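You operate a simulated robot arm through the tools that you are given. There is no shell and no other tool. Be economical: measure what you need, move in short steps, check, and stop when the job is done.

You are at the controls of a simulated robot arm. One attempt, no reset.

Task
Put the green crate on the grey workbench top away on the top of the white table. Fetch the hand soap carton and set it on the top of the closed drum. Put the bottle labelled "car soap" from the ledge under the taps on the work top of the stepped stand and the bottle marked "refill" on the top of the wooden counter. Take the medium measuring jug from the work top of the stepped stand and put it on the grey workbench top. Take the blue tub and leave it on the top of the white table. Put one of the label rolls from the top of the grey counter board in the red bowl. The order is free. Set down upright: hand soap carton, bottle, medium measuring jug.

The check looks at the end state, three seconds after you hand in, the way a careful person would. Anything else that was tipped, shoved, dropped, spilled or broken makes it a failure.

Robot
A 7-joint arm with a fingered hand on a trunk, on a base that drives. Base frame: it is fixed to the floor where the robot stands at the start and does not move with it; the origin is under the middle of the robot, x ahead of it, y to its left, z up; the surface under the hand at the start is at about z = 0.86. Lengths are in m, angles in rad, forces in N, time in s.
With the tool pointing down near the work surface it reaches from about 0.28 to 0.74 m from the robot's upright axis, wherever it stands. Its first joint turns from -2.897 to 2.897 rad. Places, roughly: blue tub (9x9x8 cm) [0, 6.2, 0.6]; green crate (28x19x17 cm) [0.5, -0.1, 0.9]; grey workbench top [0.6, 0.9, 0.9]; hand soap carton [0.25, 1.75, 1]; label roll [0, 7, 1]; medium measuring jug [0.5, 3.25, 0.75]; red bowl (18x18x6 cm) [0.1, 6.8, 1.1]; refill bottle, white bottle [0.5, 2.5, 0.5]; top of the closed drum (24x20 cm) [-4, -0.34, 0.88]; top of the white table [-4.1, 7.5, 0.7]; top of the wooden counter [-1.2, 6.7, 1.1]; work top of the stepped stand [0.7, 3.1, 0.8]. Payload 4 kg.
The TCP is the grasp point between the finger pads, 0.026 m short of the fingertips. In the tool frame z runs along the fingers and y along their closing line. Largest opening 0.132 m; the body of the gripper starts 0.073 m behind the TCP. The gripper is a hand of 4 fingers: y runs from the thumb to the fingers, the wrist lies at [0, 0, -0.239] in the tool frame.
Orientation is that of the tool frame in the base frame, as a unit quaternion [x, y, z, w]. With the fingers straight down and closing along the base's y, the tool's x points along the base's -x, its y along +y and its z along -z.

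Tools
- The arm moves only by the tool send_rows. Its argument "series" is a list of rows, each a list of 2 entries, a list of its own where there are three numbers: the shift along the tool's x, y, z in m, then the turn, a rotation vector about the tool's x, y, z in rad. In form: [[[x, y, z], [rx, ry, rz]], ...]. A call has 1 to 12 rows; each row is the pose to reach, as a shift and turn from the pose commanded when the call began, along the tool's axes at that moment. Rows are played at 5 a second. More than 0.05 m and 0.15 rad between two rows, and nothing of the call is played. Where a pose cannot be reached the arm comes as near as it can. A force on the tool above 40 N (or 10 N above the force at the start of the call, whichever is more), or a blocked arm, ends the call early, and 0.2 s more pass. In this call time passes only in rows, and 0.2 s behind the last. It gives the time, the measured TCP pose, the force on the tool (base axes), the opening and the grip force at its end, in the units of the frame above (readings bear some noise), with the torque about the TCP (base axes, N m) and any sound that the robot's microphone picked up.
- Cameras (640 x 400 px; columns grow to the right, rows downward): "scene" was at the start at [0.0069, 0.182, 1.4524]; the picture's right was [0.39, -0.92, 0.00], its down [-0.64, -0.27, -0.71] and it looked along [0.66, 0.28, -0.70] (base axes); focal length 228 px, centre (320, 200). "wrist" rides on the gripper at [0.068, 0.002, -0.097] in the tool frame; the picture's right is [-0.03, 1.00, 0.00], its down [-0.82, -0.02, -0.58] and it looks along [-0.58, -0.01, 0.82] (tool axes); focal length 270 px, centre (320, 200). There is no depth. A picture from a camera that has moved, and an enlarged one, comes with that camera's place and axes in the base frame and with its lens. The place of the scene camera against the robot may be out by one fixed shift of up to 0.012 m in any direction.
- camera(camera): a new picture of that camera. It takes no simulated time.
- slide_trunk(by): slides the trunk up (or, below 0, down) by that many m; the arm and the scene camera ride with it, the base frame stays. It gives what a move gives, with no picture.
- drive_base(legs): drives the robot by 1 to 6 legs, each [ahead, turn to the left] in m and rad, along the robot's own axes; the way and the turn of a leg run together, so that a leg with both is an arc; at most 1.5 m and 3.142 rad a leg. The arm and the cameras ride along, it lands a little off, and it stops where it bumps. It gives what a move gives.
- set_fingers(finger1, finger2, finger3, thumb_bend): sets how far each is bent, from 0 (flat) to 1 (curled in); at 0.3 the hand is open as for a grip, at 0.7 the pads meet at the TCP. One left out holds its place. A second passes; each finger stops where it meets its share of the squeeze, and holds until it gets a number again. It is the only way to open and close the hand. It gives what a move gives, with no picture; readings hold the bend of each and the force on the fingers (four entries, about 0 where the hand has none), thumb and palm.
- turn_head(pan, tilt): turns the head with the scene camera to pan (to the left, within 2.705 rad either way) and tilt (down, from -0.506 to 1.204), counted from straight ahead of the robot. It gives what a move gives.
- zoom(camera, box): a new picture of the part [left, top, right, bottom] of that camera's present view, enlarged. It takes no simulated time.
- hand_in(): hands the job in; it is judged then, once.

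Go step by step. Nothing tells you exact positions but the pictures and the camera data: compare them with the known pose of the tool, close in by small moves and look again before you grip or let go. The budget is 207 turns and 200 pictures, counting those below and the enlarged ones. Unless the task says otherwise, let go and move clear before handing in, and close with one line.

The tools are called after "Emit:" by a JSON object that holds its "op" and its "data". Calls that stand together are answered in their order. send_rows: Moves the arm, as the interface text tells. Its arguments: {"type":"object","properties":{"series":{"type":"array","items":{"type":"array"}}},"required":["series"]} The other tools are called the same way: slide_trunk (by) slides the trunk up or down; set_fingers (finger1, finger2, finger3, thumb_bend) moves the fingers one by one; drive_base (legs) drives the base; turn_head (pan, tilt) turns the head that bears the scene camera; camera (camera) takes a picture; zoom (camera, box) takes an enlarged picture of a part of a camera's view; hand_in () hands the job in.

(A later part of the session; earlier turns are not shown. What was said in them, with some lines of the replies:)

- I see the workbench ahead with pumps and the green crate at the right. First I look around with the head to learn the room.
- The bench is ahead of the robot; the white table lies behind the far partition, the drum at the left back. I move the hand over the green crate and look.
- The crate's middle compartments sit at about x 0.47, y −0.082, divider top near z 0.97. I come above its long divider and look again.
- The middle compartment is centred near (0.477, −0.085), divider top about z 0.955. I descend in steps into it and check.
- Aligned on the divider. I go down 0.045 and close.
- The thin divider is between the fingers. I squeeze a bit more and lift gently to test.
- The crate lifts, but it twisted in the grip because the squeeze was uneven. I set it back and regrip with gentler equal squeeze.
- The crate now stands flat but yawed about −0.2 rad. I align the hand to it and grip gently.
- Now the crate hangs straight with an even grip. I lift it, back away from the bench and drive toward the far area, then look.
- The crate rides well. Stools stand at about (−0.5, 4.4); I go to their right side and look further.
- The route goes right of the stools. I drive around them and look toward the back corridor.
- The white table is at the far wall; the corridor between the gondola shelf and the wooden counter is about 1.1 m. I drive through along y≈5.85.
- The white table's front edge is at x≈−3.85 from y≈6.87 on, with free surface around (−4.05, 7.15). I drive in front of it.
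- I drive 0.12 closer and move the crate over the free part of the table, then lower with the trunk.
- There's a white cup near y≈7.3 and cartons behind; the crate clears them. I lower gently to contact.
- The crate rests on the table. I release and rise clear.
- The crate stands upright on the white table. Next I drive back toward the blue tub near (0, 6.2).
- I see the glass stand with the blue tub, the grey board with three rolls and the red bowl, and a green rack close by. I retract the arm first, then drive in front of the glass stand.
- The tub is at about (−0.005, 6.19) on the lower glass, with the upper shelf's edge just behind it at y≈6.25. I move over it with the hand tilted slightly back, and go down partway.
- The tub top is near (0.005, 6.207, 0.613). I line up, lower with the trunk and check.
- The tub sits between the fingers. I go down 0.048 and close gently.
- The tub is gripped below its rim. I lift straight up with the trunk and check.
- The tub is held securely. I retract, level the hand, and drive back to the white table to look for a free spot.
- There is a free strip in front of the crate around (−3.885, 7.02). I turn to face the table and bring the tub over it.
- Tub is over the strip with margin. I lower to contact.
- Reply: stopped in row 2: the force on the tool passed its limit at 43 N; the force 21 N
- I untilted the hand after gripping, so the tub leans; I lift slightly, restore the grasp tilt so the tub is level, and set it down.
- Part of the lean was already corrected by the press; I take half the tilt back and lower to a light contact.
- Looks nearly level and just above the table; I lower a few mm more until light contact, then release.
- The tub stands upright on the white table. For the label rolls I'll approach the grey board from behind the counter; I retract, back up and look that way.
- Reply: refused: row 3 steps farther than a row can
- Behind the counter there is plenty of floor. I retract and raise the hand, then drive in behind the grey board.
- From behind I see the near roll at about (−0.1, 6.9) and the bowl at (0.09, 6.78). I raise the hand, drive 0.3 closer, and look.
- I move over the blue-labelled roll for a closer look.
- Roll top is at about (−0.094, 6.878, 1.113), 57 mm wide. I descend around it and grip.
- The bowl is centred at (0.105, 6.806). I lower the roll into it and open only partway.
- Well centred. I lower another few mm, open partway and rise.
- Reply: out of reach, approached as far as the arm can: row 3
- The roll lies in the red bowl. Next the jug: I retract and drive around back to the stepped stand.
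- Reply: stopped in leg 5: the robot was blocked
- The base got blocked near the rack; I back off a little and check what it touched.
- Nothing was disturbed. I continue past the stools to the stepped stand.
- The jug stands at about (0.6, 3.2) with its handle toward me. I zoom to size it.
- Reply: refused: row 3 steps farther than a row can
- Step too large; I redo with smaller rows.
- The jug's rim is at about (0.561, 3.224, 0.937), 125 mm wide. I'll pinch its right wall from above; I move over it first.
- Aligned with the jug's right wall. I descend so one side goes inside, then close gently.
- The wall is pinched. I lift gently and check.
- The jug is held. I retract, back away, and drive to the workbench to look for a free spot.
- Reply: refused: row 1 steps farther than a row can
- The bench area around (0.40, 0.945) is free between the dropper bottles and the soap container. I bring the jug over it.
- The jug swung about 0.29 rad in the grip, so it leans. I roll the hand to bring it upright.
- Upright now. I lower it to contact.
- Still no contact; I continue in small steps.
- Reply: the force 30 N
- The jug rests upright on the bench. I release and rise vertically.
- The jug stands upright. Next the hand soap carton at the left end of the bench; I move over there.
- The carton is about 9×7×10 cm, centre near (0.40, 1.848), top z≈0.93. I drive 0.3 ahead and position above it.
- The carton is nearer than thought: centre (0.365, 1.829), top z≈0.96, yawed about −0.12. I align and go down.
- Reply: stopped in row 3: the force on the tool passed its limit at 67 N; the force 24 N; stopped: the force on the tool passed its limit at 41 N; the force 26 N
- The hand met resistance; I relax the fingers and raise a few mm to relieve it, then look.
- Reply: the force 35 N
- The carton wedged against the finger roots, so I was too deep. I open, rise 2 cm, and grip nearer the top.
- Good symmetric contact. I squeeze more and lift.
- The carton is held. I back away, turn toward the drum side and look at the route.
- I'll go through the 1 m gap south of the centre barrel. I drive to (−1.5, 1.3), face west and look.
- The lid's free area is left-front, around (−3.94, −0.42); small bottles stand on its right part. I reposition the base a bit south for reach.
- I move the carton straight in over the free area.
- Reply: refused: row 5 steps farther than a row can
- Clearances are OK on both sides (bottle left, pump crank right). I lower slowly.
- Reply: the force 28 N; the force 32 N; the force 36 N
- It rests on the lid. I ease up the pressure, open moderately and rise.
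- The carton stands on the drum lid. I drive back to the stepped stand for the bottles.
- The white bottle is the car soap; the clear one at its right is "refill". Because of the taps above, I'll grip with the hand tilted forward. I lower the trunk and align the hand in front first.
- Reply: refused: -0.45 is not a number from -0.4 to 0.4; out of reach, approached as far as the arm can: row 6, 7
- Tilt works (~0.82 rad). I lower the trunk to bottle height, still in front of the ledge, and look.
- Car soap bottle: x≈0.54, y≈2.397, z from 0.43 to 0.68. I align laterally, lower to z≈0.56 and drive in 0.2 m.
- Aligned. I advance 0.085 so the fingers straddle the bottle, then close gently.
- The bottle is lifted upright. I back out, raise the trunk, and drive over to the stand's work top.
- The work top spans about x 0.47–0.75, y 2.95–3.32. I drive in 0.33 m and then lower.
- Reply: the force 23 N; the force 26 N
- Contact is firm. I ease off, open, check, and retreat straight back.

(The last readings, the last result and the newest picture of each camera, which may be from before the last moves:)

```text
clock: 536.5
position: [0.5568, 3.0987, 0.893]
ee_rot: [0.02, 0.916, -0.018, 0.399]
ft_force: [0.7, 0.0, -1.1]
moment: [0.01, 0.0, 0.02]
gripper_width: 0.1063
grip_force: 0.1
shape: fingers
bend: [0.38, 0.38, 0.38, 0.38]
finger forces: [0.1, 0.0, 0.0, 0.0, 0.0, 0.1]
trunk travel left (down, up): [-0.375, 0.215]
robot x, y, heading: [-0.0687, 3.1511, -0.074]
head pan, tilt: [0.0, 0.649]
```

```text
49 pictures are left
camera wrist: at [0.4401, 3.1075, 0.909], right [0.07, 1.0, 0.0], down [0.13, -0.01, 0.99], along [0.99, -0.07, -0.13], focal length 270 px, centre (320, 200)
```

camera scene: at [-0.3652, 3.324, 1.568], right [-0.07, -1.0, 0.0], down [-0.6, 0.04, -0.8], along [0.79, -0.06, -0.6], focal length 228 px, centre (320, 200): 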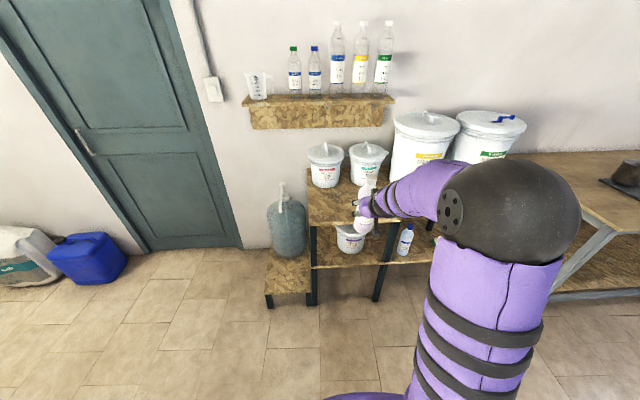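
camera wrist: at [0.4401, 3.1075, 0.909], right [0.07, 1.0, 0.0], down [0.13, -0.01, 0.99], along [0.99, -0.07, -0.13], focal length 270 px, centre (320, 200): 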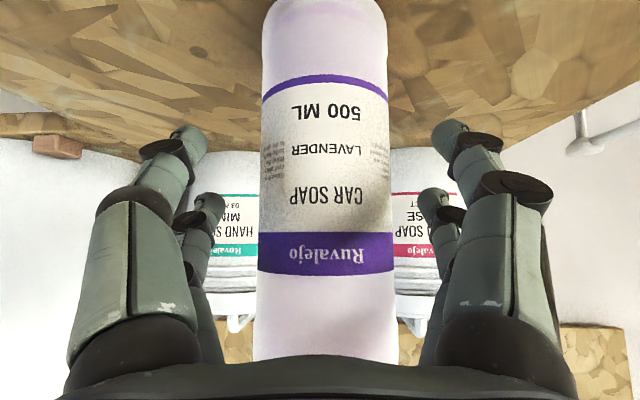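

Emit:
{"op": "drive_base", "data": {"legs": [[-0.35, 0]]}}

Emit:
{"op": "camera", "data": {"camera": "scene"}}

```text
clock: 538.7
position: [0.2068, 3.1217, 0.8938]
ee_rot: [0.022, 0.916, -0.02, 0.4]
ft_force: [-0.2, -0.7, 0.2]
moment: [0.01, -0.03, -0.02]
gripper_width: 0.106
grip_force: 0.0
shape: fingers
bend: [0.38, 0.38, 0.38, 0.38]
finger forces: [0.1, 0.0, 0.1, 0.0, 0.0, 0.0]
trunk travel left (down, up): [-0.375, 0.215]
robot x, y, heading: [-0.4216, 3.1786, -0.074]
head pan, tilt: [0.0, 0.649]
```

```text
48 pictures are left
camera scene: at [-0.3889, 3.3262, 1.4131], right [-0.07, -1.0, 0.0], down [-0.6, 0.04, -0.8], along [0.79, -0.06, -0.6], focal length 228 px, centre (320, 200)
```

scene: 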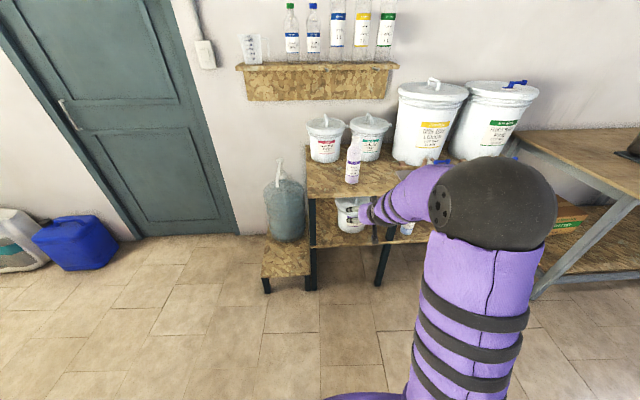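

The car soap bottle is placed. Now the refill bottle: I drive back in front of it and look.

Emit:
{"op": "drive_base", "data": {"legs": [[0, -1.5], [0.9, 0], [0, 1.57]]}}

Emit:
{"op": "slide_trunk", "data": {"by": -0.3}}

Emit:
{"op": "camera", "data": {"camera": "scene"}}

Emit:
{"op": "camera", "data": {"camera": "wrist"}}

```text
clock: 551.8
position: [0.1973, 2.2473, 0.8937]
ee_rot: [-0.004, 0.916, -0.008, 0.401]
ft_force: [-0.2, 0.9, 0.3]
moment: [-0.01, -0.03, -0.02]
gripper_width: 0.1061
grip_force: 0.2
shape: fingers
bend: [0.38, 0.38, 0.38, 0.38]
finger forces: [0.1, 0.1, 0.0, 0.0, 0.0, 0.0]
trunk travel left (down, up): [-0.375, 0.215]
robot x, y, heading: [-0.4306, 2.2671, -0.017]
head pan, tilt: [0.0, 0.649]
```

```text
clock: 554.8
position: [0.1966, 2.2464, 0.594]
ee_rot: [-0.004, 0.916, -0.008, 0.4]
ft_force: [0.3, -0.3, 0.3]
moment: [0.01, -0.01, 0.05]
gripper_width: 0.1059
grip_force: 0.0
shape: fingers
bend: [0.38, 0.38, 0.38, 0.38]
finger forces: [0.0, 0.1, 0.0, 0.0, 0.0, 0.0]
trunk travel left (down, up): [-0.075, 0.515]
robot x, y, heading: [-0.4302, 2.2654, -0.018]
head pan, tilt: [0.0, 0.649]
```

```text
47 pictures are left
camera scene: at [-0.4097, 2.4172, 1.1131], right [-0.02, -1.0, 0.0], down [-0.6, 0.01, -0.8], along [0.8, -0.01, -0.6], focal length 228 px, centre (320, 200)
```

scene: 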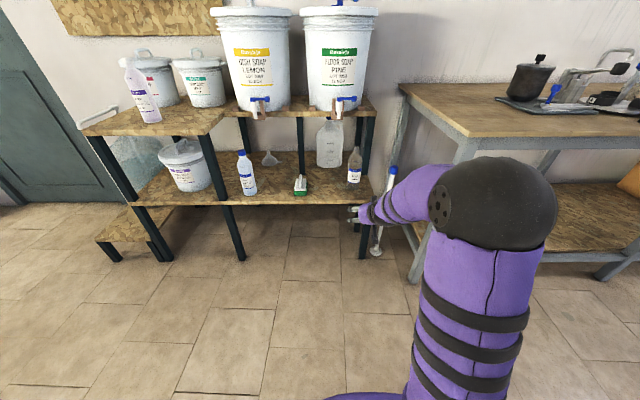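

```text
46 pictures are left
camera wrist: at [0.0796, 2.2494, 0.6092], right [0.02, 1.0, 0.0], down [0.13, 0.0, 0.99], along [0.99, -0.02, -0.13], focal length 270 px, centre (320, 200)
```

wrist: 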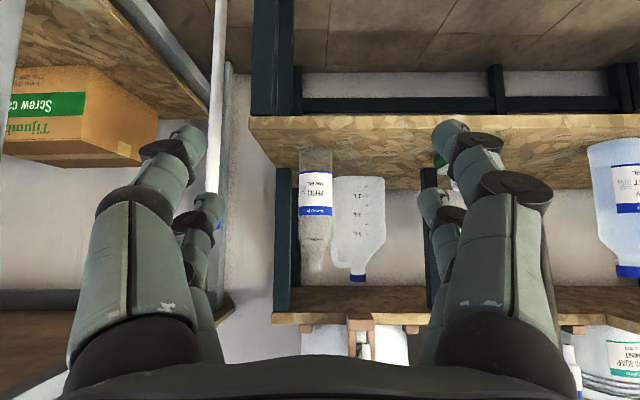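

The refill bottle is at about (0.59, 2.232). I lower slightly, drive in 0.3 and check alignment.

Emit:
{"op": "slide_trunk", "data": {"by": -0.04}}

Emit:
{"op": "drive_base", "data": {"legs": [[0.29, 0]]}}

Emit:
{"op": "camera", "data": {"camera": "wrist"}}

Emit:
{"op": "zoom", "data": {"camera": "scene", "box": [280, 100, 480, 240]}}

```text
clock: 555.7
position: [0.1977, 2.2467, 0.5535]
ee_rot: [-0.004, 0.916, -0.008, 0.4]
ft_force: [0.2, -0.1, 1.0]
moment: [-0.01, -0.01, -0.01]
gripper_width: 0.1061
grip_force: 0.0
shape: fingers
bend: [0.38, 0.38, 0.38, 0.38]
finger forces: [0.0, 0.0, 0.0, 0.0, 0.0, 0.0]
trunk travel left (down, up): [-0.035, 0.555]
robot x, y, heading: [-0.4282, 2.2685, -0.017]
head pan, tilt: [0.0, 0.649]
```

```text
clock: 557.7
position: [0.4916, 2.2439, 0.5529]
ee_rot: [-0.005, 0.916, -0.007, 0.4]
ft_force: [-0.5, 0.0, -1.1]
moment: [0.02, 0.01, -0.01]
gripper_width: 0.1059
grip_force: 0.1
shape: fingers
bend: [0.38, 0.38, 0.38, 0.38]
finger forces: [0.0, 0.0, 0.0, 0.0, 0.0, 0.0]
trunk travel left (down, up): [-0.035, 0.555]
robot x, y, heading: [-0.1405, 2.2609, -0.016]
head pan, tilt: [0.0, 0.649]
```

```text
45 pictures are left
camera wrist: at [0.3741, 2.2457, 0.5692], right [0.01, 1.0, 0.0], down [0.13, 0.0, 0.99], along [0.99, -0.01, -0.13], focal length 270 px, centre (320, 200)
```

wrist: 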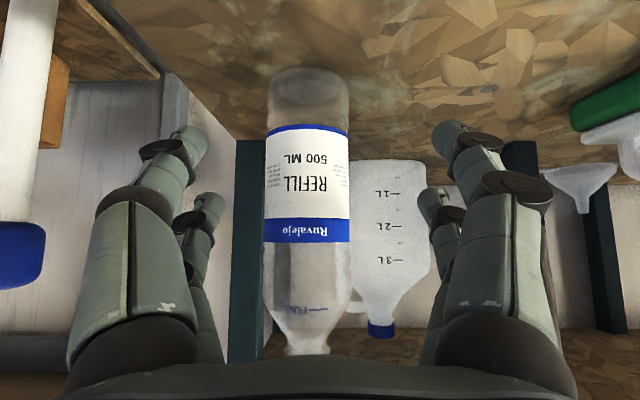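

```text
2.86 times, centred on (380, 170) of scene
camera zoom: at [-0.1156, 2.4124, 1.073], right [-0.02, -1.0, 0.0], down [-0.6, 0.01, -0.8], along [0.8, -0.01, -0.6], focal length 652 px, centre (149, 286)
```

zoom: 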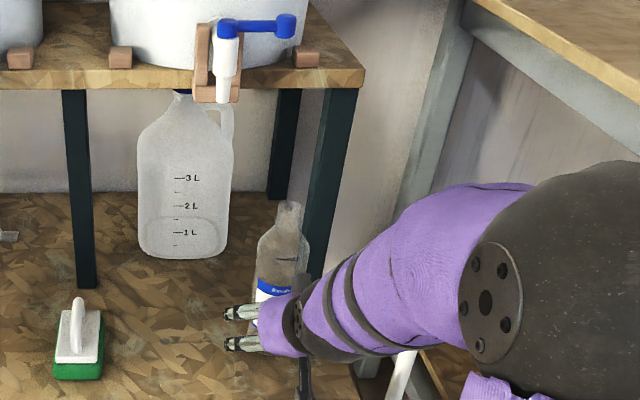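

Aligned within a centimetre. I correct 1 cm to the right and advance 0.082.

Emit:
{"op": "send_rows", "data": {"series": [[[-0.018, -0.01, 0.02], [0, 0, 0]], [[-0.037, -0.01, 0.04], [0, 0, 0]], [[-0.0557, -0.01, 0.06], [0, 0, 0]]]}}

Emit:
{"op": "camera", "data": {"camera": "wrist"}}

Emit:
{"op": "set_fingers", "data": {"finger1": 0.55, "finger2": 0.55, "finger3": 0.55, "thumb_bend": 0.55}}

Emit:
{"op": "set_fingers", "data": {"finger1": 0.62, "finger2": 0.62, "finger3": 0.62, "thumb_bend": 0.63}}

Emit:
{"op": "slide_trunk", "data": {"by": 0.02}}

Emit:
{"op": "camera", "data": {"camera": "wrist"}}

```text
clock: 558.5
position: [0.5754, 2.2335, 0.5527]
ee_rot: [-0.005, 0.917, -0.008, 0.4]
ft_force: [0.2, 0.9, 0.4]
moment: [-0.01, -0.01, 0.01]
gripper_width: 0.1059
grip_force: 0.1
shape: fingers
bend: [0.38, 0.38, 0.38, 0.38]
finger forces: [0.1, 0.0, 0.0, 0.0, 0.0, 0.0]
trunk travel left (down, up): [-0.035, 0.555]
robot x, y, heading: [-0.1344, 2.2664, -0.013]
head pan, tilt: [0.0, 0.649]
```

```text
43 pictures are left
camera wrist: at [0.4584, 2.2368, 0.5683], right [0.01, 1.0, 0.0], down [0.13, 0.0, 0.99], along [0.99, -0.01, -0.13], focal length 270 px, centre (320, 200)
```

wrist: 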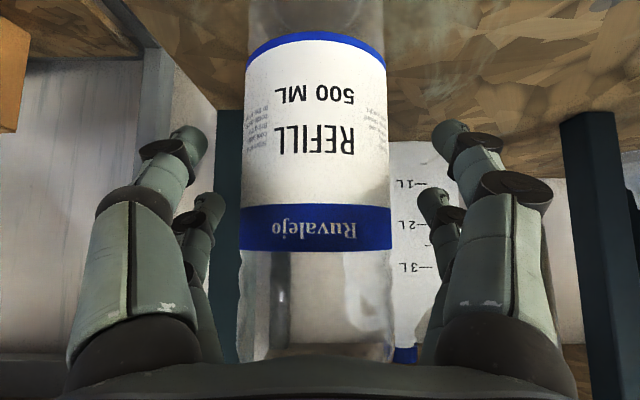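

```text
clock: 559.5
position: [0.5758, 2.235, 0.5529]
ee_rot: [-0.006, 0.916, -0.007, 0.401]
ft_force: [-0.1, 0.1, 0.4]
moment: [0.03, 0.04, 0.01]
gripper_width: 0.062
grip_force: 3.3
shape: fingers
bend: [0.51, 0.55, 0.55, 0.53]
finger forces: [3.2, 0.2, 0.0, 0.0, 3.4, 0.0]
trunk travel left (down, up): [-0.035, 0.555]
robot x, y, heading: [-0.1388, 2.2599, -0.017]
head pan, tilt: [0.0, 0.649]
```

```text
clock: 560.5
position: [0.5768, 2.2341, 0.5524]
ee_rot: [-0.006, 0.916, -0.007, 0.401]
ft_force: [0.4, -0.1, 1.0]
moment: [-0.07, 0.07, 0.0]
gripper_width: 0.0607
grip_force: 14.0
shape: fingers
bend: [0.5, 0.56, 0.57, 0.57]
finger forces: [8.5, 4.7, 3.0, 0.1, 10.8, 0.0]
trunk travel left (down, up): [-0.035, 0.555]
robot x, y, heading: [-0.1369, 2.2631, -0.015]
head pan, tilt: [0.0, 0.649]
```

```text
clock: 561.1
position: [0.5771, 2.2339, 0.5726]
ee_rot: [-0.006, 0.917, -0.007, 0.4]
ft_force: [-1.0, 0.8, 0.0]
moment: [-0.02, 0.02, 0.0]
gripper_width: 0.0606
grip_force: 13.3
shape: fingers
bend: [0.5, 0.56, 0.58, 0.57]
finger forces: [8.9, 4.1, 2.7, 0.0, 10.4, 0.0]
trunk travel left (down, up): [-0.055, 0.535]
robot x, y, heading: [-0.1347, 2.2635, -0.014]
head pan, tilt: [0.0, 0.649]
```

```text
42 pictures are left
camera wrist: at [0.4582, 2.2369, 0.5882], right [0.01, 1.0, 0.0], down [0.13, 0.0, 0.99], along [0.99, -0.01, -0.13], focal length 270 px, centre (320, 200)
```

wrist: 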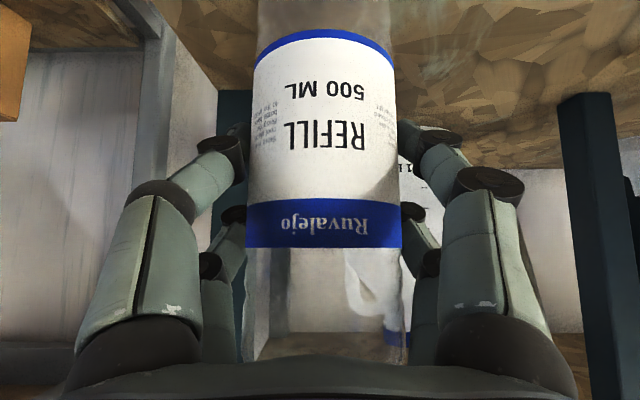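

The refill bottle is held. I back out, raise the trunk fully and try raising the arm with the same tilt.

Emit:
{"op": "drive_base", "data": {"legs": [[-0.38, 0]]}}

Emit:
{"op": "slide_trunk", "data": {"by": 0.4}}

Emit:
{"op": "slide_trunk", "data": {"by": 0.13}}

Emit:
{"op": "send_rows", "data": {"series": [[[-0.022, 0, -0.02], [0, 0, 0]], [[-0.044, 0, -0.041], [0, 0, 0]], [[-0.066, 0, -0.061], [0, 0, 0]], [[-0.088, 0, -0.081], [0, 0, 0]], [[-0.11, 0, -0.102], [0, 0, 0]]]}}

Emit:
{"op": "camera", "data": {"camera": "wrist"}}

```text
clock: 563.6
position: [0.1911, 2.2353, 0.5734]
ee_rot: [-0.001, 0.916, -0.009, 0.4]
ft_force: [-0.2, 0.6, 0.1]
moment: [0.0, -0.02, -0.03]
gripper_width: 0.0606
grip_force: 12.8
shape: fingers
bend: [0.5, 0.56, 0.58, 0.57]
finger forces: [9.0, 4.1, 2.8, 0.0, 10.5, 0.0]
trunk travel left (down, up): [-0.055, 0.535]
robot x, y, heading: [-0.5222, 2.2705, -0.026]
head pan, tilt: [0.0, 0.649]
```

```text
clock: 567.4
position: [0.1913, 2.2343, 0.9729]
ee_rot: [-0.001, 0.917, -0.009, 0.4]
ft_force: [0.4, 0.4, 0.0]
moment: [-0.01, -0.01, 0.0]
gripper_width: 0.0608
grip_force: 13.3
shape: fingers
bend: [0.5, 0.56, 0.58, 0.57]
finger forces: [8.9, 4.0, 2.8, 0.1, 10.5, 0.0]
trunk travel left (down, up): [-0.455, 0.135]
robot x, y, heading: [-0.523, 2.2707, -0.025]
head pan, tilt: [0.0, 0.649]
```

```text
clock: 569.0
position: [0.1912, 2.236, 1.1026]
ee_rot: [-0.001, 0.917, -0.009, 0.4]
ft_force: [-0.1, 0.4, 0.0]
moment: [0.0, 0.01, -0.02]
gripper_width: 0.0604
grip_force: 13.5
shape: fingers
bend: [0.5, 0.57, 0.58, 0.57]
finger forces: [9.1, 4.1, 2.8, 0.0, 10.5, 0.0]
trunk travel left (down, up): [-0.585, 0.005]
robot x, y, heading: [-0.5221, 2.2703, -0.025]
head pan, tilt: [0.0, 0.649]
```

```text
clock: 570.2
position: [0.1923, 2.2395, 1.2533]
ee_rot: [-0.001, 0.917, -0.009, 0.4]
ft_force: [-0.4, 0.2, 0.2]
moment: [0.01, 0.01, -0.01]
gripper_width: 0.0605
grip_force: 12.5
shape: fingers
bend: [0.5, 0.57, 0.58, 0.57]
finger forces: [9.0, 4.0, 2.8, 0.0, 10.4, 0.0]
trunk travel left (down, up): [-0.585, 0.005]
robot x, y, heading: [-0.5184, 2.2734, -0.025]
head pan, tilt: [0.0, 0.649]
```

```text
41 pictures are left
camera wrist: at [0.0735, 2.2429, 1.2691], right [0.02, 1.0, 0.0], down [0.13, 0.0, 0.99], along [0.99, -0.02, -0.13], focal length 270 px, centre (320, 200)
```

wrist: 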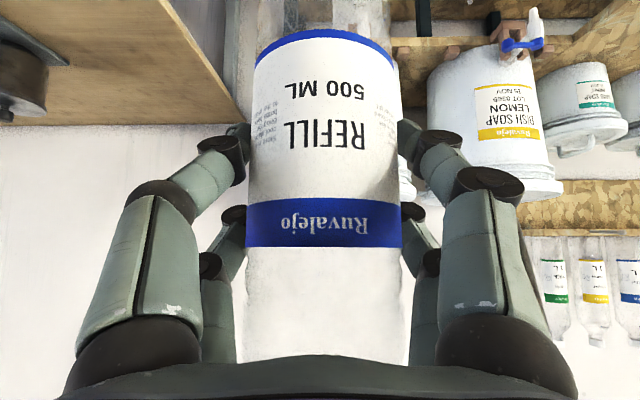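

Height is fine (1.25). I drive past the stools toward the wooden counter.

Emit:
{"op": "drive_base", "data": {"legs": [[0, 1.29], [1.2, 0], [1.03, 0], [0, 0.35], [0.9, 0]]}}

Emit:
{"op": "turn_head", "data": {"pan": 0.7, "tilt": 0.5}}

Emit:
{"op": "camera", "data": {"camera": "scene"}}

```text
clock: 590.2
position: [0.0838, 6.013, 1.2542]
ee_rot: [0.669, -0.626, -0.285, -0.281]
ft_force: [-0.1, -0.4, -0.9]
moment: [-0.02, -0.03, 0.02]
gripper_width: 0.0608
grip_force: 12.9
shape: fingers
bend: [0.5, 0.57, 0.58, 0.57]
finger forces: [9.1, 3.9, 2.7, 0.1, 10.4, 0.1]
trunk travel left (down, up): [-0.585, 0.005]
robot x, y, heading: [0.0961, 5.3016, 1.616]
head pan, tilt: [0.0, 0.649]
```

```text
clock: 591.3
position: [0.0846, 6.0129, 1.2524]
ee_rot: [0.669, -0.626, -0.286, -0.281]
ft_force: [-0.4, 0.1, -0.9]
moment: [0.0, 0.03, -0.01]
gripper_width: 0.0605
grip_force: 13.0
shape: fingers
bend: [0.5, 0.57, 0.58, 0.57]
finger forces: [9.0, 3.9, 2.7, 0.0, 10.3, 0.1]
trunk travel left (down, up): [-0.585, 0.005]
robot x, y, heading: [0.0967, 5.3018, 1.617]
head pan, tilt: [0.7, 0.499]
```

```text
40 pictures are left
camera scene: at [-0.1208, 5.2993, 1.6364], right [0.74, 0.67, 0.0], down [0.32, -0.35, -0.88], along [-0.59, 0.65, -0.48], focal length 228 px, centre (320, 200)
```

scene: 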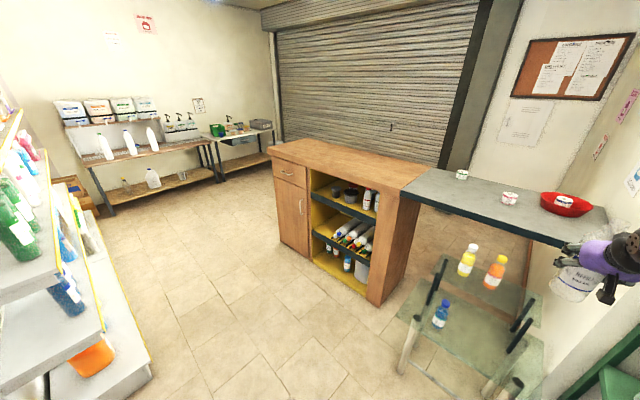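

Emit:
{"op": "drive_base", "data": {"legs": [[0, 1.263], [1.24, 0], [0, -1.31]]}}

Emit:
{"op": "turn_head", "data": {"pan": 0.0, "tilt": 0.55}}

Emit:
{"op": "camera", "data": {"camera": "scene"}}

Emit:
{"op": "camera", "data": {"camera": "wrist"}}

```text
clock: 604.7
position: [-1.1217, 6.2837, 1.2535]
ee_rot: [0.668, -0.627, -0.286, -0.281]
ft_force: [0.6, 0.0, 0.0]
moment: [-0.04, -0.02, 0.0]
gripper_width: 0.0604
grip_force: 13.0
shape: fingers
bend: [0.5, 0.57, 0.58, 0.57]
finger forces: [8.9, 3.9, 2.6, 0.0, 10.4, 0.0]
trunk travel left (down, up): [-0.585, 0.005]
robot x, y, heading: [-1.1056, 5.5699, 1.607]
head pan, tilt: [0.7, 0.499]
```

```text
clock: 605.8
position: [-1.1226, 6.2828, 1.2537]
ee_rot: [0.669, -0.627, -0.285, -0.281]
ft_force: [1.0, 0.4, 0.3]
moment: [-0.04, -0.02, -0.03]
gripper_width: 0.0605
grip_force: 12.8
shape: fingers
bend: [0.5, 0.57, 0.58, 0.57]
finger forces: [9.0, 4.0, 2.5, 0.0, 10.3, 0.0]
trunk travel left (down, up): [-0.585, 0.005]
robot x, y, heading: [-1.1095, 5.5741, 1.61]
head pan, tilt: [0.0, 0.55]
```

```text
39 pictures are left
camera scene: at [-1.2719, 5.5924, 1.6318], right [1.0, 0.04, 0.0], down [0.02, -0.52, -0.85], along [-0.03, 0.85, -0.52], focal length 228 px, centre (320, 200)
```

scene: 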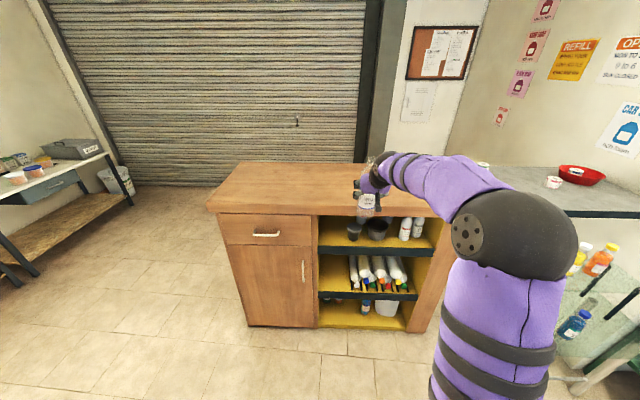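

```text
38 pictures are left
camera wrist: at [-1.1178, 6.1663, 1.2687], right [-1.0, -0.04, 0.0], down [0.0, 0.13, 0.99], along [-0.04, 0.99, -0.13], focal length 270 px, centre (320, 200)
```

wrist: 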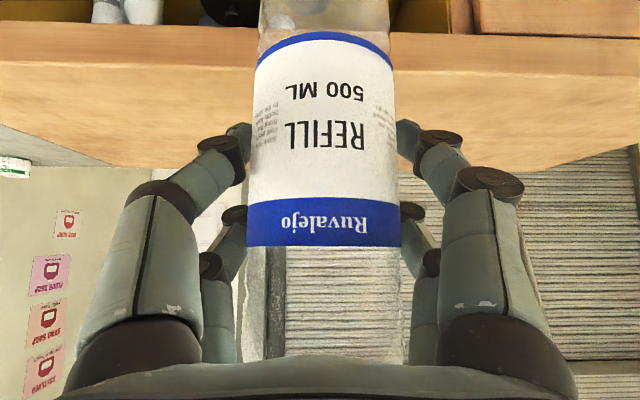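

The counter top is clear. I raise a bit more and drive in 0.33.

Emit:
{"op": "send_rows", "data": {"series": [[[-0.022, 0, -0.02], [0, 0, 0]]]}}

Emit:
{"op": "drive_base", "data": {"legs": [[0.32, 0]]}}

Emit:
{"op": "camera", "data": {"camera": "wrist"}}

Emit:
{"op": "zoom", "data": {"camera": "scene", "box": [260, 120, 480, 280]}}

```text
clock: 606.2
position: [-1.1243, 6.2827, 1.2829]
ee_rot: [0.669, -0.626, -0.285, -0.281]
ft_force: [0.8, -0.1, -0.4]
moment: [-0.05, 0.01, 0.02]
gripper_width: 0.0611
grip_force: 13.0
shape: fingers
bend: [0.5, 0.57, 0.58, 0.57]
finger forces: [9.1, 3.9, 2.6, 0.0, 10.4, 0.0]
trunk travel left (down, up): [-0.585, 0.005]
robot x, y, heading: [-1.1094, 5.5693, 1.609]
head pan, tilt: [0.0, 0.55]
```

```text
clock: 608.3
position: [-1.135, 6.6018, 1.2818]
ee_rot: [0.669, -0.627, -0.285, -0.28]
ft_force: [1.0, 0.4, -0.4]
moment: [0.03, 0.02, 0.01]
gripper_width: 0.0605
grip_force: 12.7
shape: fingers
bend: [0.5, 0.57, 0.58, 0.57]
finger forces: [9.0, 3.8, 2.5, 0.1, 10.3, 0.1]
trunk travel left (down, up): [-0.585, 0.005]
robot x, y, heading: [-1.1203, 5.8929, 1.606]
head pan, tilt: [0.0, 0.55]
```

```text
37 pictures are left
camera wrist: at [-1.1304, 6.4852, 1.298], right [-1.0, -0.04, 0.0], down [0.0, 0.13, 0.99], along [-0.04, 0.99, -0.13], focal length 270 px, centre (320, 200)
```

wrist: 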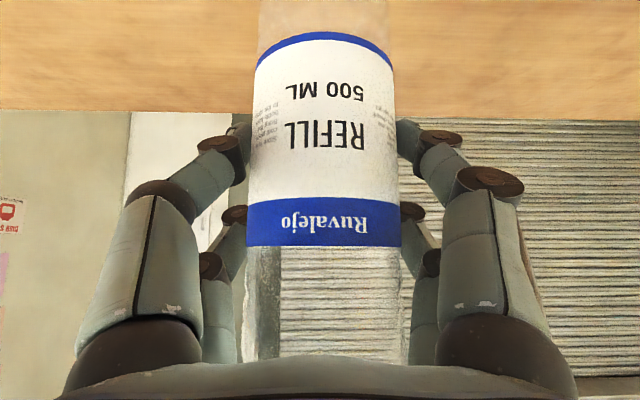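

```text
2.50 times, centred on (370, 200) of scene
camera zoom: at [-1.2833, 5.9119, 1.6318], right [1.0, 0.04, 0.0], down [0.02, -0.52, -0.85], along [-0.03, 0.85, -0.52], focal length 570 px, centre (195, 200)
```

zoom: 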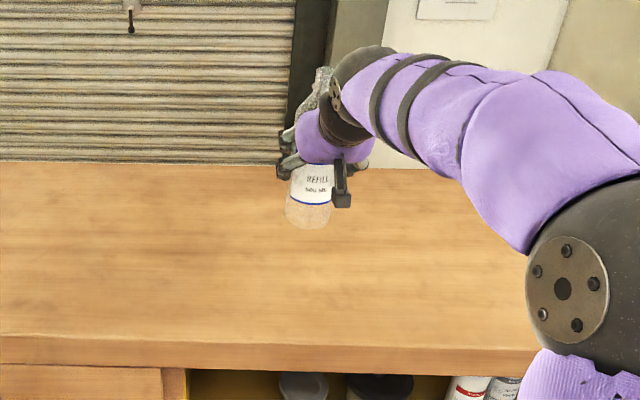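

Emit:
{"op": "slide_trunk", "data": {"by": -0.05}}

Emit:
{"op": "send_rows", "data": {"series": [[[0.0037, 0, 0.0034], [0, 0, 0]], [[0.0073, 0, 0.0068], [0, 0, 0]]]}}

Emit:
{"op": "send_rows", "data": {"series": [[[0.0037, 0, 0.0034], [0, 0, 0]], [[0.0073, 0, 0.0068], [0, 0, 0]]]}}

Emit:
{"op": "zoom", "data": {"camera": "scene", "box": [260, 100, 480, 260]}}

```text
clock: 609.2
position: [-1.1341, 6.6006, 1.2328]
ee_rot: [0.669, -0.626, -0.287, -0.28]
ft_force: [-0.4, -0.9, 0.4]
moment: [0.03, 0.01, 0.0]
gripper_width: 0.0608
grip_force: 12.8
shape: fingers
bend: [0.5, 0.57, 0.58, 0.57]
finger forces: [8.9, 3.9, 2.6, 0.1, 10.5, 0.1]
trunk travel left (down, up): [-0.535, 0.055]
robot x, y, heading: [-1.1233, 5.8934, 1.602]
head pan, tilt: [0.0, 0.55]
```

```text
clock: 609.8
position: [-1.1348, 6.6018, 1.2231]
ee_rot: [0.667, -0.628, -0.284, -0.281]
ft_force: [0.2, -0.1, -1.3]
moment: [0.01, 0.0, -0.02]
gripper_width: 0.0607
grip_force: 13.2
shape: fingers
bend: [0.5, 0.57, 0.58, 0.57]
finger forces: [9.0, 3.8, 2.7, 0.0, 10.4, 0.0]
trunk travel left (down, up): [-0.535, 0.055]
robot x, y, heading: [-1.1226, 5.8904, 1.605]
head pan, tilt: [0.0, 0.55]
```

```text
clock: 610.4
position: [-1.1353, 6.6018, 1.2126]
ee_rot: [0.669, -0.627, -0.284, -0.28]
ft_force: [-0.3, -0.9, 0.2]
moment: [0.02, 0.0, -0.01]
gripper_width: 0.0608
grip_force: 12.7
shape: fingers
bend: [0.5, 0.57, 0.58, 0.57]
finger forces: [9.1, 3.8, 2.6, 0.1, 10.4, 0.0]
trunk travel left (down, up): [-0.535, 0.055]
robot x, y, heading: [-1.1185, 5.8877, 1.608]
head pan, tilt: [0.0, 0.55]
```

```text
2.50 times, centred on (370, 180) of scene
camera zoom: at [-1.2833, 5.9113, 1.5818], right [1.0, 0.04, 0.0], down [0.02, -0.52, -0.85], along [-0.03, 0.85, -0.52], focal length 570 px, centre (195, 250)
```

zoom: 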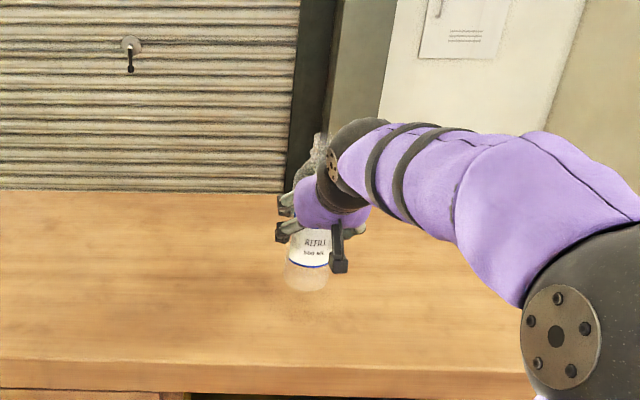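

Emit:
{"op": "send_rows", "data": {"series": [[[0.0037, 0, 0.0034], [0, 0, 0]], [[0.0073, 0, 0.0068], [0, 0, 0]]]}}

Emit:
{"op": "send_rows", "data": {"series": [[[0.0037, 0, 0.0034], [0, 0, 0]], [[0.0073, 0, 0.0068], [0, 0, 0]]]}}

Emit:
{"op": "send_rows", "data": {"series": [[[0.0037, 0, 0.0034], [0, 0, 0]]]}}

Emit:
{"op": "zoom", "data": {"camera": "scene", "box": [280, 140, 440, 260]}}

```text
clock: 611.0
position: [-1.1348, 6.6021, 1.2032]
ee_rot: [0.669, -0.627, -0.284, -0.28]
ft_force: [-0.1, -0.2, -0.2]
moment: [0.01, -0.01, 0.02]
gripper_width: 0.0605
grip_force: 13.4
shape: fingers
bend: [0.5, 0.57, 0.58, 0.57]
finger forces: [8.9, 3.8, 2.6, 0.1, 10.5, 0.0]
trunk travel left (down, up): [-0.535, 0.055]
robot x, y, heading: [-1.1201, 5.8917, 1.608]
head pan, tilt: [0.0, 0.55]
```

```text
clock: 611.6
position: [-1.1347, 6.6001, 1.1921]
ee_rot: [0.668, -0.628, -0.285, -0.281]
ft_force: [0.5, 0.3, 0.7]
moment: [0.0, 0.0, -0.01]
gripper_width: 0.0605
grip_force: 12.6
shape: fingers
bend: [0.5, 0.57, 0.58, 0.57]
finger forces: [9.0, 3.8, 2.6, 0.0, 10.4, 0.0]
trunk travel left (down, up): [-0.535, 0.055]
robot x, y, heading: [-1.1221, 5.8904, 1.604]
head pan, tilt: [0.0, 0.55]
```

```text
clock: 612.0
position: [-1.1361, 6.6019, 1.188]
ee_rot: [0.668, -0.627, -0.285, -0.281]
ft_force: [0.0, -0.1, -0.9]
moment: [-0.02, 0.01, 0.01]
gripper_width: 0.0606
grip_force: 13.0
shape: fingers
bend: [0.5, 0.57, 0.58, 0.57]
finger forces: [9.1, 3.7, 2.6, 0.1, 10.4, 0.0]
trunk travel left (down, up): [-0.535, 0.055]
robot x, y, heading: [-1.1197, 5.8901, 1.606]
head pan, tilt: [0.0, 0.55]
```

```text
3.33 times, centred on (360, 200) of scene
camera zoom: at [-1.2833, 5.9113, 1.5818], right [1.0, 0.04, 0.0], down [0.02, -0.52, -0.85], along [-0.03, 0.85, -0.52], focal length 761 px, centre (187, 200)
```

zoom: 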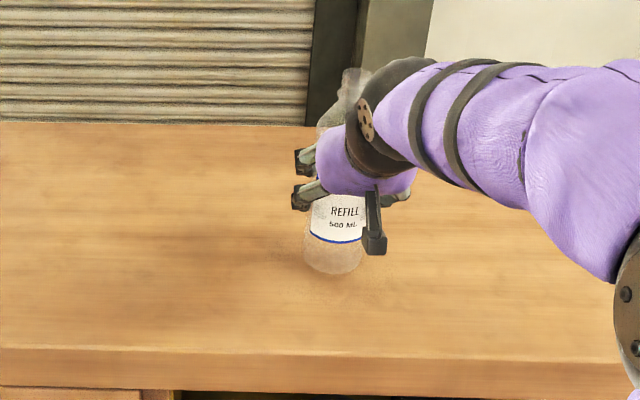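

Emit:
{"op": "send_rows", "data": {"series": [[[0.0037, 0, 0.0034], [0, 0, 0]]]}}

Emit:
{"op": "send_rows", "data": {"series": [[[0.0037, 0, 0.0034], [0, 0, 0]]]}}

Emit:
{"op": "send_rows", "data": {"series": [[[0.0037, 0, 0.0034], [0, 0, 0]]]}}

Emit:
{"op": "zoom", "data": {"camera": "scene", "box": [280, 140, 440, 260]}}

```text
clock: 612.4
position: [-1.1355, 6.6009, 1.1829]
ee_rot: [0.668, -0.627, -0.285, -0.281]
ft_force: [-0.4, 0.9, 0.1]
moment: [-0.03, 0.03, -0.03]
gripper_width: 0.0606
grip_force: 12.5
shape: fingers
bend: [0.5, 0.57, 0.58, 0.57]
finger forces: [9.0, 3.8, 2.6, 0.1, 10.4, 0.1]
trunk travel left (down, up): [-0.535, 0.055]
robot x, y, heading: [-1.1201, 5.8874, 1.601]
head pan, tilt: [0.0, 0.55]
```

```text
clock: 612.8
position: [-1.1347, 6.6016, 1.1766]
ee_rot: [0.668, -0.627, -0.285, -0.281]
ft_force: [-0.9, -0.4, -0.1]
moment: [0.01, -0.01, 0.02]
gripper_width: 0.0606
grip_force: 12.5
shape: fingers
bend: [0.5, 0.57, 0.58, 0.57]
finger forces: [9.0, 3.7, 2.5, 0.0, 10.4, 0.0]
trunk travel left (down, up): [-0.535, 0.055]
robot x, y, heading: [-1.1208, 5.8904, 1.608]
head pan, tilt: [0.0, 0.55]
```

```text
clock: 613.2
position: [-1.1332, 6.601, 1.1733]
ee_rot: [0.668, -0.626, -0.286, -0.281]
ft_force: [0.2, 0.1, 2.9]
moment: [0.03, -0.03, 0.0]
gripper_width: 0.0605
grip_force: 13.6
shape: fingers
bend: [0.5, 0.57, 0.58, 0.57]
finger forces: [9.2, 4.6, 3.1, 0.1, 10.7, 0.0]
trunk travel left (down, up): [-0.535, 0.055]
robot x, y, heading: [-1.1208, 5.8888, 1.604]
head pan, tilt: [0.0, 0.55]
```

```text
3.33 times, centred on (360, 200) of scene
camera zoom: at [-1.2833, 5.9108, 1.5819], right [1.0, 0.04, 0.0], down [0.02, -0.52, -0.85], along [-0.03, 0.85, -0.52], focal length 761 px, centre (187, 200)
```

zoom: 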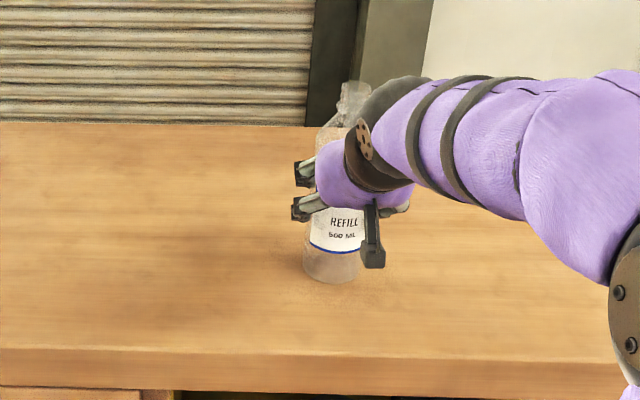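

Contact is felt. One more small step, then I open and retreat straight back.

Emit:
{"op": "send_rows", "data": {"series": [[[0.003, 0, 0.0027], [0, 0, 0]]]}}

Emit:
{"op": "set_fingers", "data": {"finger1": 0.38, "finger2": 0.38, "finger3": 0.38, "thumb_bend": 0.38}}

Emit:
{"op": "drive_base", "data": {"legs": [[-0.33, 0]]}}

Emit:
{"op": "camera", "data": {"camera": "scene"}}

```text
clock: 613.6
position: [-1.1344, 6.6027, 1.1726]
ee_rot: [0.667, -0.626, -0.288, -0.283]
ft_force: [0.4, 4.0, 16.8]
moment: [0.14, 0.0, 0.02]
gripper_width: 0.0605
grip_force: 16.1
shape: fingers
bend: [0.5, 0.57, 0.58, 0.57]
finger forces: [9.2, 6.8, 4.8, 0.0, 11.6, 0.0]
trunk travel left (down, up): [-0.535, 0.055]
robot x, y, heading: [-1.1211, 5.8851, 1.61]
head pan, tilt: [0.0, 0.55]
```

```text
clock: 614.6
position: [-1.1351, 6.6008, 1.1678]
ee_rot: [0.668, -0.627, -0.285, -0.281]
ft_force: [0.2, -0.4, -0.2]
moment: [0.0, -0.03, 0.01]
gripper_width: 0.1059
grip_force: 0.1
shape: fingers
bend: [0.38, 0.38, 0.38, 0.38]
finger forces: [0.0, 0.0, 0.1, 0.1, 0.0, 0.0]
trunk travel left (down, up): [-0.535, 0.055]
robot x, y, heading: [-1.1209, 5.8903, 1.606]
head pan, tilt: [0.0, 0.55]
```

```text
clock: 616.8
position: [-1.1277, 6.2739, 1.1688]
ee_rot: [0.669, -0.626, -0.286, -0.281]
ft_force: [-0.4, -0.1, -0.1]
moment: [0.01, 0.01, -0.03]
gripper_width: 0.1061
grip_force: 0.1
shape: fingers
bend: [0.38, 0.38, 0.38, 0.38]
finger forces: [0.0, 0.0, 0.1, 0.0, 0.0, 0.0]
trunk travel left (down, up): [-0.535, 0.055]
robot x, y, heading: [-1.1114, 5.5579, 1.612]
head pan, tilt: [0.0, 0.55]
```

```text
32 pictures are left
camera scene: at [-1.271, 5.5826, 1.5819], right [1.0, 0.04, 0.0], down [0.02, -0.52, -0.85], along [-0.03, 0.85, -0.52], focal length 228 px, centre (320, 200)
```

scene: 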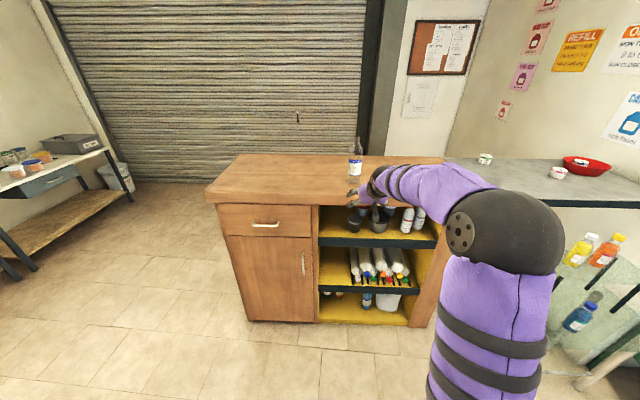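

The refill bottle stands on the counter. I check the white table items from here.

Emit:
{"op": "turn_head", "data": {"pan": 0.85, "tilt": 0.3}}

Emit:
{"op": "camera", "data": {"camera": "scene"}}

Emit:
{"op": "zoom", "data": {"camera": "scene", "box": [250, 90, 410, 220]}}

```text
clock: 618.0
position: [-1.1271, 6.2744, 1.1691]
ee_rot: [0.669, -0.625, -0.287, -0.281]
ft_force: [-0.3, -0.4, -0.7]
moment: [0.01, 0.01, -0.01]
gripper_width: 0.106
grip_force: 0.1
shape: fingers
bend: [0.38, 0.38, 0.38, 0.38]
finger forces: [0.1, 0.1, 0.1, 0.1, 0.0, 0.1]
trunk travel left (down, up): [-0.535, 0.055]
robot x, y, heading: [-1.1085, 5.5624, 1.611]
head pan, tilt: [0.85, 0.3]
```

```text
31 pictures are left
camera scene: at [-1.3399, 5.552, 1.6048], right [0.63, 0.78, 0.0], down [0.23, -0.19, -0.96], along [-0.74, 0.6, -0.3], focal length 228 px, centre (320, 200)
```

scene: 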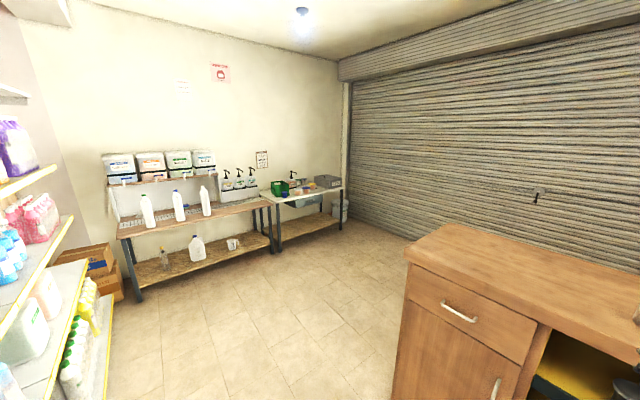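

```text
3.08 times, centred on (330, 155) of scene
camera zoom: at [-1.3399, 5.552, 1.6048], right [0.63, 0.78, 0.0], down [0.23, -0.19, -0.96], along [-0.74, 0.6, -0.3], focal length 702 px, centre (289, 338)
```

zoom: 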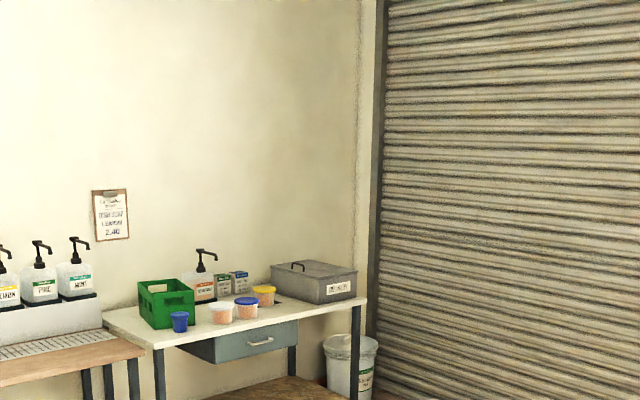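

Crate and tub stand upright on the white table, and the other items were checked as I placed them. I hand in.

Emit:
{"op": "hand_in", "data": {}}

```text
The job is handed in.
```

All seven items were placed where you asked, with the carton, both bottles and the measuring jug set down upright; I handed in with the hand empty and clear.
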